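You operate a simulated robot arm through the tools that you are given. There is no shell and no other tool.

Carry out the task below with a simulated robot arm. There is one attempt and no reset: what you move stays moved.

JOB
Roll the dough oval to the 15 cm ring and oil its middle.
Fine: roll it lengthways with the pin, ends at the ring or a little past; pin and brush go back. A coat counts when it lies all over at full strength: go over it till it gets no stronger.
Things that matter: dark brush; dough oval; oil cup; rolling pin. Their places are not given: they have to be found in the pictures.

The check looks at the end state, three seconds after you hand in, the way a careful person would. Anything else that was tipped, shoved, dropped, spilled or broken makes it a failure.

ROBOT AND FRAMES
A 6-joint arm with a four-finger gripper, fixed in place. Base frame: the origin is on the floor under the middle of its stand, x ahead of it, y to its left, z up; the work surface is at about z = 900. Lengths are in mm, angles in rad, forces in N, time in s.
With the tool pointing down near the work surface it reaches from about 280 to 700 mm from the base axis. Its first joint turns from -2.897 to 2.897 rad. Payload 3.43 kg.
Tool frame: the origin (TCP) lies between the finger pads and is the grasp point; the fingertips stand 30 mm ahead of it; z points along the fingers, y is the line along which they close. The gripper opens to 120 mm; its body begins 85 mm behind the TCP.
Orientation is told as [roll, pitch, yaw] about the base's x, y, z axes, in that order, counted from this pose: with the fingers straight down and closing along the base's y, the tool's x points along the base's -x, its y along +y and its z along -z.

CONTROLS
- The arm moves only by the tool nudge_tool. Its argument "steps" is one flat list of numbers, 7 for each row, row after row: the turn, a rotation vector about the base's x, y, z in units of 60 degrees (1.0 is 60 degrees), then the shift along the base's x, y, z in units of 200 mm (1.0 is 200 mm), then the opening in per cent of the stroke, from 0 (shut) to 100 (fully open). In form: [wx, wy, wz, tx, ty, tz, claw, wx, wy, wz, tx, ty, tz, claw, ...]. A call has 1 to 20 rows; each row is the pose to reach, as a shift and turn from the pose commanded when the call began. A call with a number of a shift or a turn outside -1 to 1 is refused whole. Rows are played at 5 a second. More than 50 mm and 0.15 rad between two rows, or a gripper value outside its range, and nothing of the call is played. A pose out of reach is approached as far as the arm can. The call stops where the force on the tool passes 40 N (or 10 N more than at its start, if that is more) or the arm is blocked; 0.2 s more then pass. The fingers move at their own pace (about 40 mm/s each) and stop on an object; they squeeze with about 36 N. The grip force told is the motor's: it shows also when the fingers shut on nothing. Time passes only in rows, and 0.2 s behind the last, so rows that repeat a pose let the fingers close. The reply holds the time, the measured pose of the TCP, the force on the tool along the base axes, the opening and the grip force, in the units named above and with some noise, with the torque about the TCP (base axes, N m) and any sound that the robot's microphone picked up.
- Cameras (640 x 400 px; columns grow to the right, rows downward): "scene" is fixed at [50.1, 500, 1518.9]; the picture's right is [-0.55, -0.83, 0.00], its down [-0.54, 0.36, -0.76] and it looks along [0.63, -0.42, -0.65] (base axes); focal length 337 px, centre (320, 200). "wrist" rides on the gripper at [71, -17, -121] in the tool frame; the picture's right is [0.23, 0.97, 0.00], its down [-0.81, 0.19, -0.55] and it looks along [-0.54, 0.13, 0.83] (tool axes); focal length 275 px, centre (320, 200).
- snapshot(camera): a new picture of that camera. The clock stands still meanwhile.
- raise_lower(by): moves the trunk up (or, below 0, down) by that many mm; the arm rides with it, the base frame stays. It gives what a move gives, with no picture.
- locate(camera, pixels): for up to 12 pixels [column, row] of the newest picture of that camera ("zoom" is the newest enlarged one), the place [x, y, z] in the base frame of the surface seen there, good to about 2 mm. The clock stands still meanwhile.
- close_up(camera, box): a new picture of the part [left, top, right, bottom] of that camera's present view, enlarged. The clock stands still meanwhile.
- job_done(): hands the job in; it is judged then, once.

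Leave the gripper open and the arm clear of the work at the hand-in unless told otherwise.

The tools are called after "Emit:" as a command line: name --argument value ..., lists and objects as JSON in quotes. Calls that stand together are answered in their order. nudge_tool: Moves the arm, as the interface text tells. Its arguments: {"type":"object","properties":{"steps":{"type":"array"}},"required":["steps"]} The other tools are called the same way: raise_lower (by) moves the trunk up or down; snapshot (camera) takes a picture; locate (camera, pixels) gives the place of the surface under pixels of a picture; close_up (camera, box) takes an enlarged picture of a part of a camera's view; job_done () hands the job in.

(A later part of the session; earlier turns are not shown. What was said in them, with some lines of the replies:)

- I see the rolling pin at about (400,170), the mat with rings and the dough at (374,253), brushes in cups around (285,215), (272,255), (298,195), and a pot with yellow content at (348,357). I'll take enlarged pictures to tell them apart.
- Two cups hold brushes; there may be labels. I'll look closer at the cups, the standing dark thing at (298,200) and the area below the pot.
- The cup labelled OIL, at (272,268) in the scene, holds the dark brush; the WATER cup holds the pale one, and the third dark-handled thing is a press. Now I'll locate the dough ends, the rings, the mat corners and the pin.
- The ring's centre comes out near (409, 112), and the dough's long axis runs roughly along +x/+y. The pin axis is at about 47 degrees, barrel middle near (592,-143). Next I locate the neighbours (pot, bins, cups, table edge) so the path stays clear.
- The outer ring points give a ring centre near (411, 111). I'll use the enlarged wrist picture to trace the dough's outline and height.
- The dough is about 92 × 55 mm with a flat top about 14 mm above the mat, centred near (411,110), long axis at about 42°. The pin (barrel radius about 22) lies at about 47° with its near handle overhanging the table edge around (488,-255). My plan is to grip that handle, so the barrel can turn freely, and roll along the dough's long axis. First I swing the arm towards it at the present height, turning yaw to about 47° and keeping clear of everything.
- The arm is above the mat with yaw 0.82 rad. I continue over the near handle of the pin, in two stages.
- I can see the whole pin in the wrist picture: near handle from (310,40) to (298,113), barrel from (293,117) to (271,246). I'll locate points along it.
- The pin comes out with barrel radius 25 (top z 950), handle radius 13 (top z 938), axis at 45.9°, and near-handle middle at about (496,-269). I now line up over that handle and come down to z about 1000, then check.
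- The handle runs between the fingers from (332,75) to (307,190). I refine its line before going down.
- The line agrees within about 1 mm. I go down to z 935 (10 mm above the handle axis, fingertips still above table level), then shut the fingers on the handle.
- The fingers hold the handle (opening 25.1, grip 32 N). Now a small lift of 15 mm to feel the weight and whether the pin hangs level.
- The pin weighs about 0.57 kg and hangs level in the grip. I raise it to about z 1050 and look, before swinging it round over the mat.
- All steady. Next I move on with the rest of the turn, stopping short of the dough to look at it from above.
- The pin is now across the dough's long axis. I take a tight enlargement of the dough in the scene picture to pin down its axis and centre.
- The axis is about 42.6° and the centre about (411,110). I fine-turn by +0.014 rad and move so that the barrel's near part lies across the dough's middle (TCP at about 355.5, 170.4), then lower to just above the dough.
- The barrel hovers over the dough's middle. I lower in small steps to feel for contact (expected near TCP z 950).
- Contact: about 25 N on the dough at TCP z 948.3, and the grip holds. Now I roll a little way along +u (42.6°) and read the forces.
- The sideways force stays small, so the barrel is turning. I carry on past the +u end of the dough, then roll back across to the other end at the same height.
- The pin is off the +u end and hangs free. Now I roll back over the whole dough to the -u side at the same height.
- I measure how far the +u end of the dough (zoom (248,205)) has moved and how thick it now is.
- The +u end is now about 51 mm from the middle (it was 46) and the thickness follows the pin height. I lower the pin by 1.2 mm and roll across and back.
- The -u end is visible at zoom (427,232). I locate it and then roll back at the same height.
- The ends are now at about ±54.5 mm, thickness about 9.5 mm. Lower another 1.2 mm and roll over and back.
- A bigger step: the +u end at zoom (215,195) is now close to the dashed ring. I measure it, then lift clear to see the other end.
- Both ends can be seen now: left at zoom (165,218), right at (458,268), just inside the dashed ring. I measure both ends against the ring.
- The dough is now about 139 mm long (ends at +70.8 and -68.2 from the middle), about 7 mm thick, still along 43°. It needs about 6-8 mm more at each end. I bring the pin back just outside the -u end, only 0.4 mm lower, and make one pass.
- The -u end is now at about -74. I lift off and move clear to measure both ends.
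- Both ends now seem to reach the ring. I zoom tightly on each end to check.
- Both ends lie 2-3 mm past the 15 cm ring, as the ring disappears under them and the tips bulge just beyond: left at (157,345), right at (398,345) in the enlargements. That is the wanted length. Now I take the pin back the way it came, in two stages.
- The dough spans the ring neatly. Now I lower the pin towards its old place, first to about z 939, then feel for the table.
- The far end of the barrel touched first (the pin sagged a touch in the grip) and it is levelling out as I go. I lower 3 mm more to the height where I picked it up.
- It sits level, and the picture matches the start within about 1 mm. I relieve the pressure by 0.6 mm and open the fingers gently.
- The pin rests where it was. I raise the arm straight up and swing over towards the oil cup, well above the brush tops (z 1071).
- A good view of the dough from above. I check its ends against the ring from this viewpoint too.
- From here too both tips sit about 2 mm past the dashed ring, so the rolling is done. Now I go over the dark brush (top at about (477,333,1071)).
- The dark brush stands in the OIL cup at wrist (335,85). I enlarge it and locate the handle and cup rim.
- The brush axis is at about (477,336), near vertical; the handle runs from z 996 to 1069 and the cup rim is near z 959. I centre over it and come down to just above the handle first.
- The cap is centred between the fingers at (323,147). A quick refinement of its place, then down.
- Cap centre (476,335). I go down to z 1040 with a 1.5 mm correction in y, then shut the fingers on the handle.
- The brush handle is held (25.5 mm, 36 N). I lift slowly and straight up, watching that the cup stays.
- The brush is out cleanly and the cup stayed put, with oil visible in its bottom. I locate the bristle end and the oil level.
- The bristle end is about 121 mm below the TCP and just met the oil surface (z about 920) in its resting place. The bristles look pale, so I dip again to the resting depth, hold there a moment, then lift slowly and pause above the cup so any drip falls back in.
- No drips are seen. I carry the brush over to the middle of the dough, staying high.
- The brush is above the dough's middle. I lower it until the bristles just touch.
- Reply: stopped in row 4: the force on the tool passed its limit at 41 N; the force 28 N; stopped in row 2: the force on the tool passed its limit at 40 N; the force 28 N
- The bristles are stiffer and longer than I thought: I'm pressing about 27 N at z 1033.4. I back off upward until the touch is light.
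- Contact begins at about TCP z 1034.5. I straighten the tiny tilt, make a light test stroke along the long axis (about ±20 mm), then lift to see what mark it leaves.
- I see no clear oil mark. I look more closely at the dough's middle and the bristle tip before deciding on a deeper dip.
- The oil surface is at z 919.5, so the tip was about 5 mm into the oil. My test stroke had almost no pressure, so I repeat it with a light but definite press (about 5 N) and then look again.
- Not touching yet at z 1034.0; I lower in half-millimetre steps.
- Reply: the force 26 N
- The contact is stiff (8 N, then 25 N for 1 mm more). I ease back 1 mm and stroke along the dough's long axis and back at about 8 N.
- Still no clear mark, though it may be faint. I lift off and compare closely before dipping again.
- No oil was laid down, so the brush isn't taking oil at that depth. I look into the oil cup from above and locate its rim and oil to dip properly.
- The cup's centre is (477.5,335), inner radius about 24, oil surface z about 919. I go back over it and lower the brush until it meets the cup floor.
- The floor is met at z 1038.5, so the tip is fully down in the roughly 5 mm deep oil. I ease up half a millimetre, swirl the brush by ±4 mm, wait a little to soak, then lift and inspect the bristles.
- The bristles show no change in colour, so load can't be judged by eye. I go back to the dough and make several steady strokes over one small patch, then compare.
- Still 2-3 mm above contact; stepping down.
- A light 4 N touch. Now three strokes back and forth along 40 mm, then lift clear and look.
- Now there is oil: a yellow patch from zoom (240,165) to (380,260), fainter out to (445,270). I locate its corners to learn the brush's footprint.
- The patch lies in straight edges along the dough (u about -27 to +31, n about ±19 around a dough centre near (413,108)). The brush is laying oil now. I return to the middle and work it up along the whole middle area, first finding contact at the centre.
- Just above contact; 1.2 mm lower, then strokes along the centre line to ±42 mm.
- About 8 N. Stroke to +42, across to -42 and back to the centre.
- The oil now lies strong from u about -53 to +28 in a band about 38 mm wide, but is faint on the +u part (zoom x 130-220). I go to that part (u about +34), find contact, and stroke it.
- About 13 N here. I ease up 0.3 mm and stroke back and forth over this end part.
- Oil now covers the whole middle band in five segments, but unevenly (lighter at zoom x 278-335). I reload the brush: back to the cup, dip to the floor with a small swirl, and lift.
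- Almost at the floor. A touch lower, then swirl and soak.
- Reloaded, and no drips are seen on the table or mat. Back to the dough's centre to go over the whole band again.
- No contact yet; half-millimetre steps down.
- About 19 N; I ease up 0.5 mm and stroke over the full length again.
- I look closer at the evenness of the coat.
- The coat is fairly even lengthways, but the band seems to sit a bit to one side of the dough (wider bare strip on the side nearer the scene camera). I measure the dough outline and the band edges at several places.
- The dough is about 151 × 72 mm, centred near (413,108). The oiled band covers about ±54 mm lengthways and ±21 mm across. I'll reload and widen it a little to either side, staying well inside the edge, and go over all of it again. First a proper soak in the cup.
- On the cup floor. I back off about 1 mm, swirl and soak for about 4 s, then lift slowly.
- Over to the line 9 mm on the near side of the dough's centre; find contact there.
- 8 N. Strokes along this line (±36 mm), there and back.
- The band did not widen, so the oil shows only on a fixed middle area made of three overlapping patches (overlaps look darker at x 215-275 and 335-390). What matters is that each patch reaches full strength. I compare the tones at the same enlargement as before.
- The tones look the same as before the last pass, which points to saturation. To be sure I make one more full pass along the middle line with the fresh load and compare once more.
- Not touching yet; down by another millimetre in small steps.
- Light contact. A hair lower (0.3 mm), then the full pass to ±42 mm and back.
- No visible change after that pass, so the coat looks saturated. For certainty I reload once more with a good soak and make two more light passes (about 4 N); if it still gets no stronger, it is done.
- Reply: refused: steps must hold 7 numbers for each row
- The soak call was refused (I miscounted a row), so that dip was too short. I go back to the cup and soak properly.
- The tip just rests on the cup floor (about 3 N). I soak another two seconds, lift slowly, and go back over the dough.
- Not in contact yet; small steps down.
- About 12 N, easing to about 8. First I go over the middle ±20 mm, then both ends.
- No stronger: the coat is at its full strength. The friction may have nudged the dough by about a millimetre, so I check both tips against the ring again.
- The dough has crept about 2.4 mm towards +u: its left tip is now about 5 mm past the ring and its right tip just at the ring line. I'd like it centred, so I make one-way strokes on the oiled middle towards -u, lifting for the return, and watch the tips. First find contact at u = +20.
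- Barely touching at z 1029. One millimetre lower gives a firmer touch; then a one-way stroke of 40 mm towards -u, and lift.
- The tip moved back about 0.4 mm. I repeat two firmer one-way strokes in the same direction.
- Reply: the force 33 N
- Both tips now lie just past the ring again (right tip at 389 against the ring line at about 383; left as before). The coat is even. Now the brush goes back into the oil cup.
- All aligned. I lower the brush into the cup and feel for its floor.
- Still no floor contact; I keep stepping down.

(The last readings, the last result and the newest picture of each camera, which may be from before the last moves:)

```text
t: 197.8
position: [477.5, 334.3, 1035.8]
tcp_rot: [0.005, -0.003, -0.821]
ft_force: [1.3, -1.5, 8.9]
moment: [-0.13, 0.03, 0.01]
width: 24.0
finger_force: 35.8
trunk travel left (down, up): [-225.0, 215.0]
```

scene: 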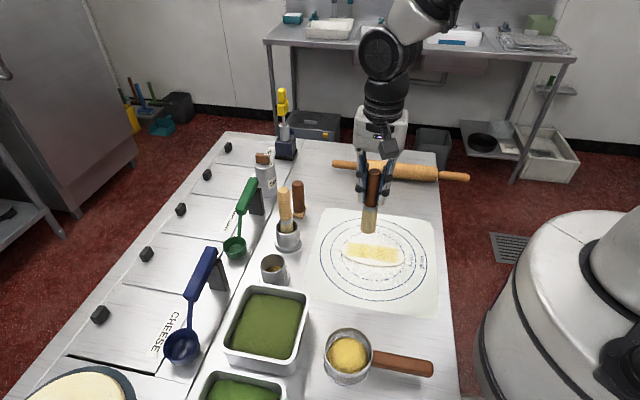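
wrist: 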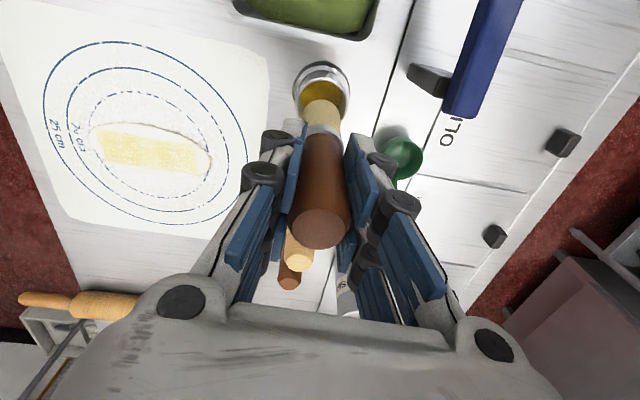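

The brush stands on the cup floor (about 9 N). I ease up 0.5 mm and open the fingers gently, staying in place.

Emit:
nudge_tool --steps '[-0.004, 0.003, 0, 0, 0, 0.003, 0, -0.004, 0.003, 0, 0, 0, 0.003, 20, -0.004, 0.003, 0, 0, 0, 0.003, 22, -0.004, 0.003, 0, 0, 0, 0.003, 25, -0.004, 0.003, 0, 0, 0, 0.003, 30, -0.004, 0.003, 0, 0, 0, 0.003, 40, -0.004, 0.003, 0, 0, 0, 0.003, 60, -0.004, 0.003, 0, 0, 0, 0.003, 80, -0.004, 0.003, 0, 0, 0, 0.003, 80, -0.004, 0.003, 0, 0, 0, 0.003, 80]'

Emit:
snapshot --camera "wrist"

Emit:
close_up --camera "scene" --box '[230, 180, 320, 290]'

```text
t: 199.9
position: [477.9, 335.1, 1033.2]
tcp_rot: [0.0, -0.004, -0.822]
ft_force: [-1.2, -0.2, -0.2]
moment: [-0.02, 0.02, -0.01]
width: 95.9
finger_force: 0.1
trunk travel left (down, up): [-225.0, 215.0]
```

```text
taken
```

wrist: 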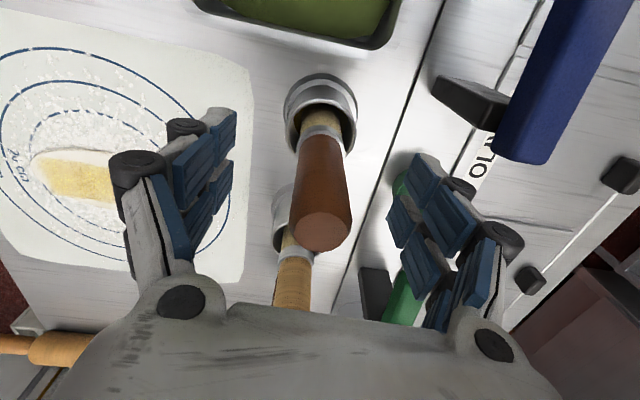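

```text
3.64 times, centred on (275, 235) of scene
```

zoom: 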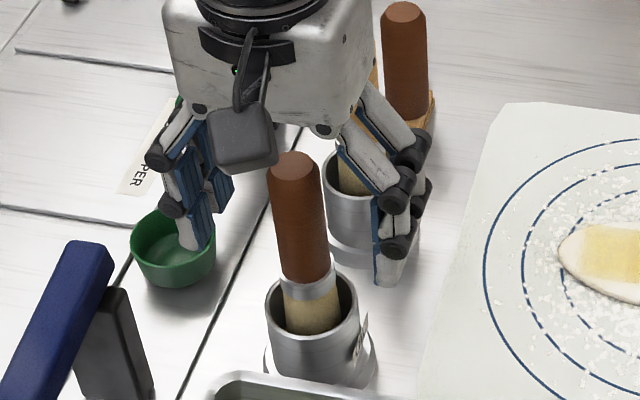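

The brush stands upright in the oil cup again. I raise the arm straight up, then move clear.

Emit:
nudge_tool --steps '[0, 0, 0, 0, 0, 0.1, 80, 0, 0, 0, 0, 0, 0.25, 80, 0, 0, 0, 0, 0, 0.45, 80, 0, 0, 0, 0, 0, 0.65, 80, 0, 0, 0, 0, 0, 0.85, 80, 0, 0, 0, 0, 0, 1.0, 100]'

Emit:
snapshot --camera "scene"

Emit:
snapshot --camera "wrist"

Emit:
close_up --camera "scene" --box '[220, 140, 340, 290]'

```text
t: 201.3
position: [476.6, 335.1, 1235.5]
tcp_rot: [-0.002, -0.003, -0.822]
ft_force: [0.1, 0.5, 0.9]
moment: [-0.02, -0.03, -0.01]
width: 118.6
finger_force: 0.1
trunk travel left (down, up): [-225.0, 215.0]
```

```text
taken
```

scene: 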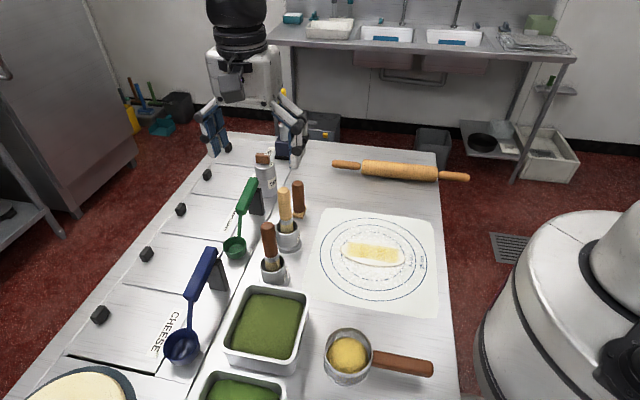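

```text
taken
```

wrist: 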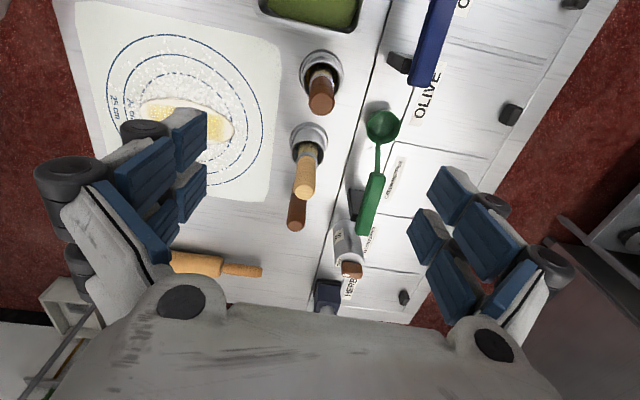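

```text
2.67 times, centred on (280, 215) of scene
```

zoom: 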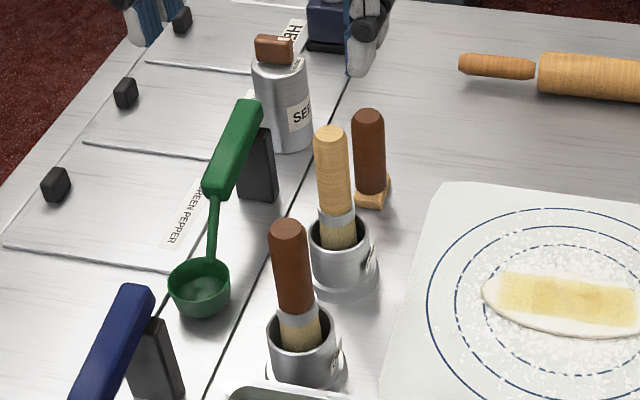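

Everything stands as at the start. I move the arm back to roughly its starting place and make a last check of the dough, pin and mat.

Emit:
nudge_tool --steps '[0, 0, 0.13, -0.13, -0.09, 0.04, 100, 0, 0, 0.26, -0.27, -0.17, 0.08, 100, 0, 0, 0.39, -0.4, -0.26, 0.11, 100, 0, 0, 0.52, -0.4, -0.26, 0.11, 100, 0, 0, 0.65, -0.4, -0.26, 0.11, 100, 0, 0, 0.78, -0.4, -0.26, 0.11, 100]'

Emit:
close_up --camera "scene" --box '[300, 195, 450, 320]'

Emit:
close_up --camera "scene" --box '[320, 130, 490, 210]'

Emit:
close_up --camera "wrist" --box '[80, 0, 340, 150]'

Emit:
locate --camera "zoom" --pixels '[[200, 50], [230, 60], [330, 230], [350, 245], [272, 8], [350, 272], [191, 120], [434, 170], [300, 150], [260, 60], [300, 70], [310, 100]]'

Emit:
snapshot --camera "scene"

```text
t: 202.8
position: [397.7, 283.6, 1256.1]
tcp_rot: [-0.001, -0.003, -0.003]
ft_force: [-0.3, -0.3, 0.0]
moment: [-0.03, 0.0, -0.01]
width: 120.0
finger_force: 0.1
trunk travel left (down, up): [-225.0, 215.0]
```

```text
3.20 times, centred on (375, 258) of scene
```

zoom: 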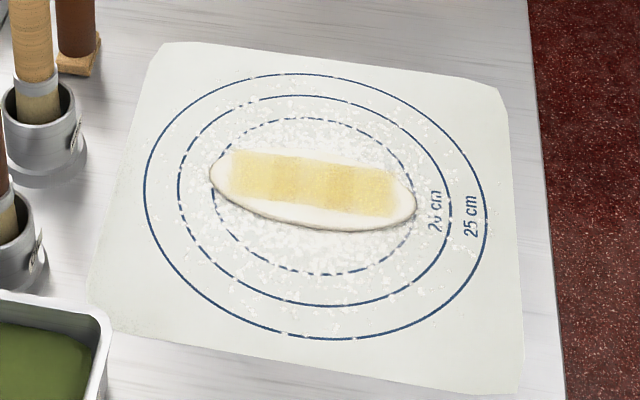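

```text
3.76 times, centred on (405, 170) of scene
```

zoom: 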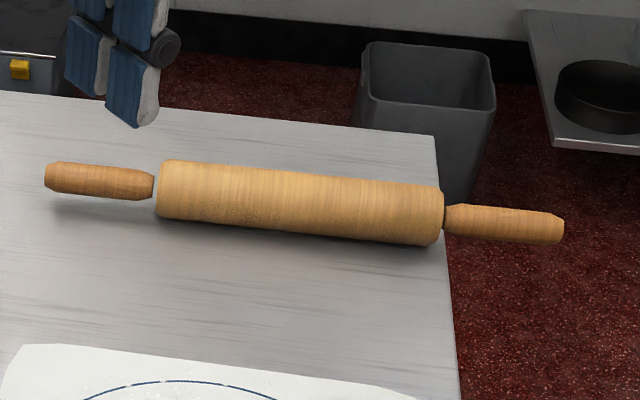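

```text
2.46 times, centred on (210, 75) of wrist
```

zoom: 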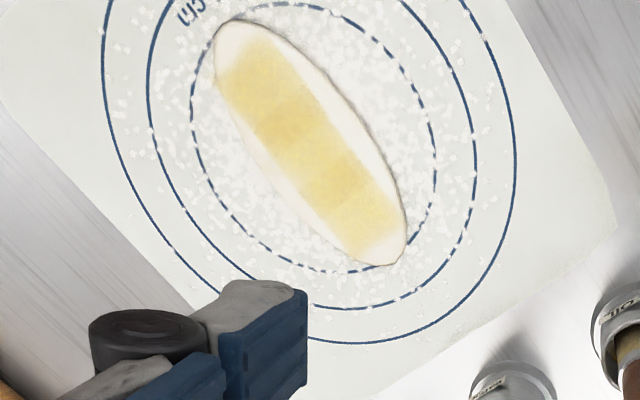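

```text
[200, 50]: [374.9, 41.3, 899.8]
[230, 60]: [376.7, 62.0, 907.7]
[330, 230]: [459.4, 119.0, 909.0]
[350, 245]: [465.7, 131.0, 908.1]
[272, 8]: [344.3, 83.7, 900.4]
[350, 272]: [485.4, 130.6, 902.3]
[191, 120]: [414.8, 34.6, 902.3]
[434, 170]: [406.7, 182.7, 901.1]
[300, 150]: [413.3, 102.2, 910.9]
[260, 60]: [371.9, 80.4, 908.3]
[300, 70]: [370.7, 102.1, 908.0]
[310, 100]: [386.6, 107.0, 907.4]
```

```text
taken
```

scene: 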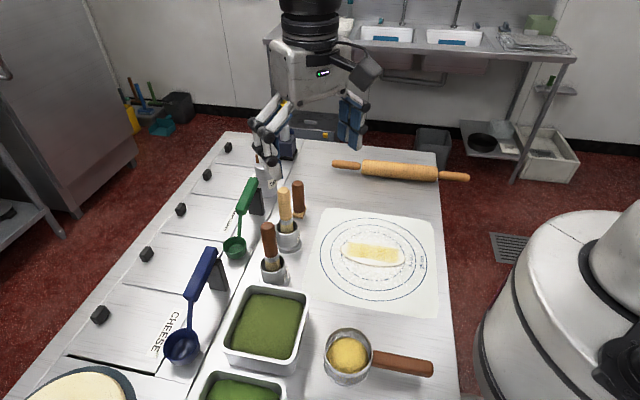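

Final state: the dough lies along its length with both tips just past the 15 cm ring. Its middle is evenly oiled at full strength, the pin lies in its old place, and the dark brush stands in the oil cup. Nothing else has moved, the gripper is open, and the arm is back at its starting place. I hand in.

Emit:
job_done

```text
The job is handed in.
```

I rolled the dough out to the 15 cm ring, oiled its middle, and handed the job in. The result of the check has not come back.

- **Dough:** it is about 151 mm long and 72 mm wide, up from roughly 92 × 55 mm. At my last check, both tips were just past the ring. Brushing had pushed the dough about 2.4 mm to one side. I brought it back with three one-way strokes on the oiled middle.
- **Oil:** the coat covers the middle, about 108 mm lengthways and 43 mm across, and leaves the rim bare. It looks faintly striped under enlargement: the coat shows as three overlapping patches, darker where they overlap. The last two reloads and passes made it no stronger. Strokes nearer one side did not widen it.
- **Pin and brush:** the pin is back within about 1 mm of where it was, and the dark brush stands upright in the oil cup.
- **Everything else:** I saw no drips, and nothing else looks moved. The gripper is open and the arm is back near its starting place.
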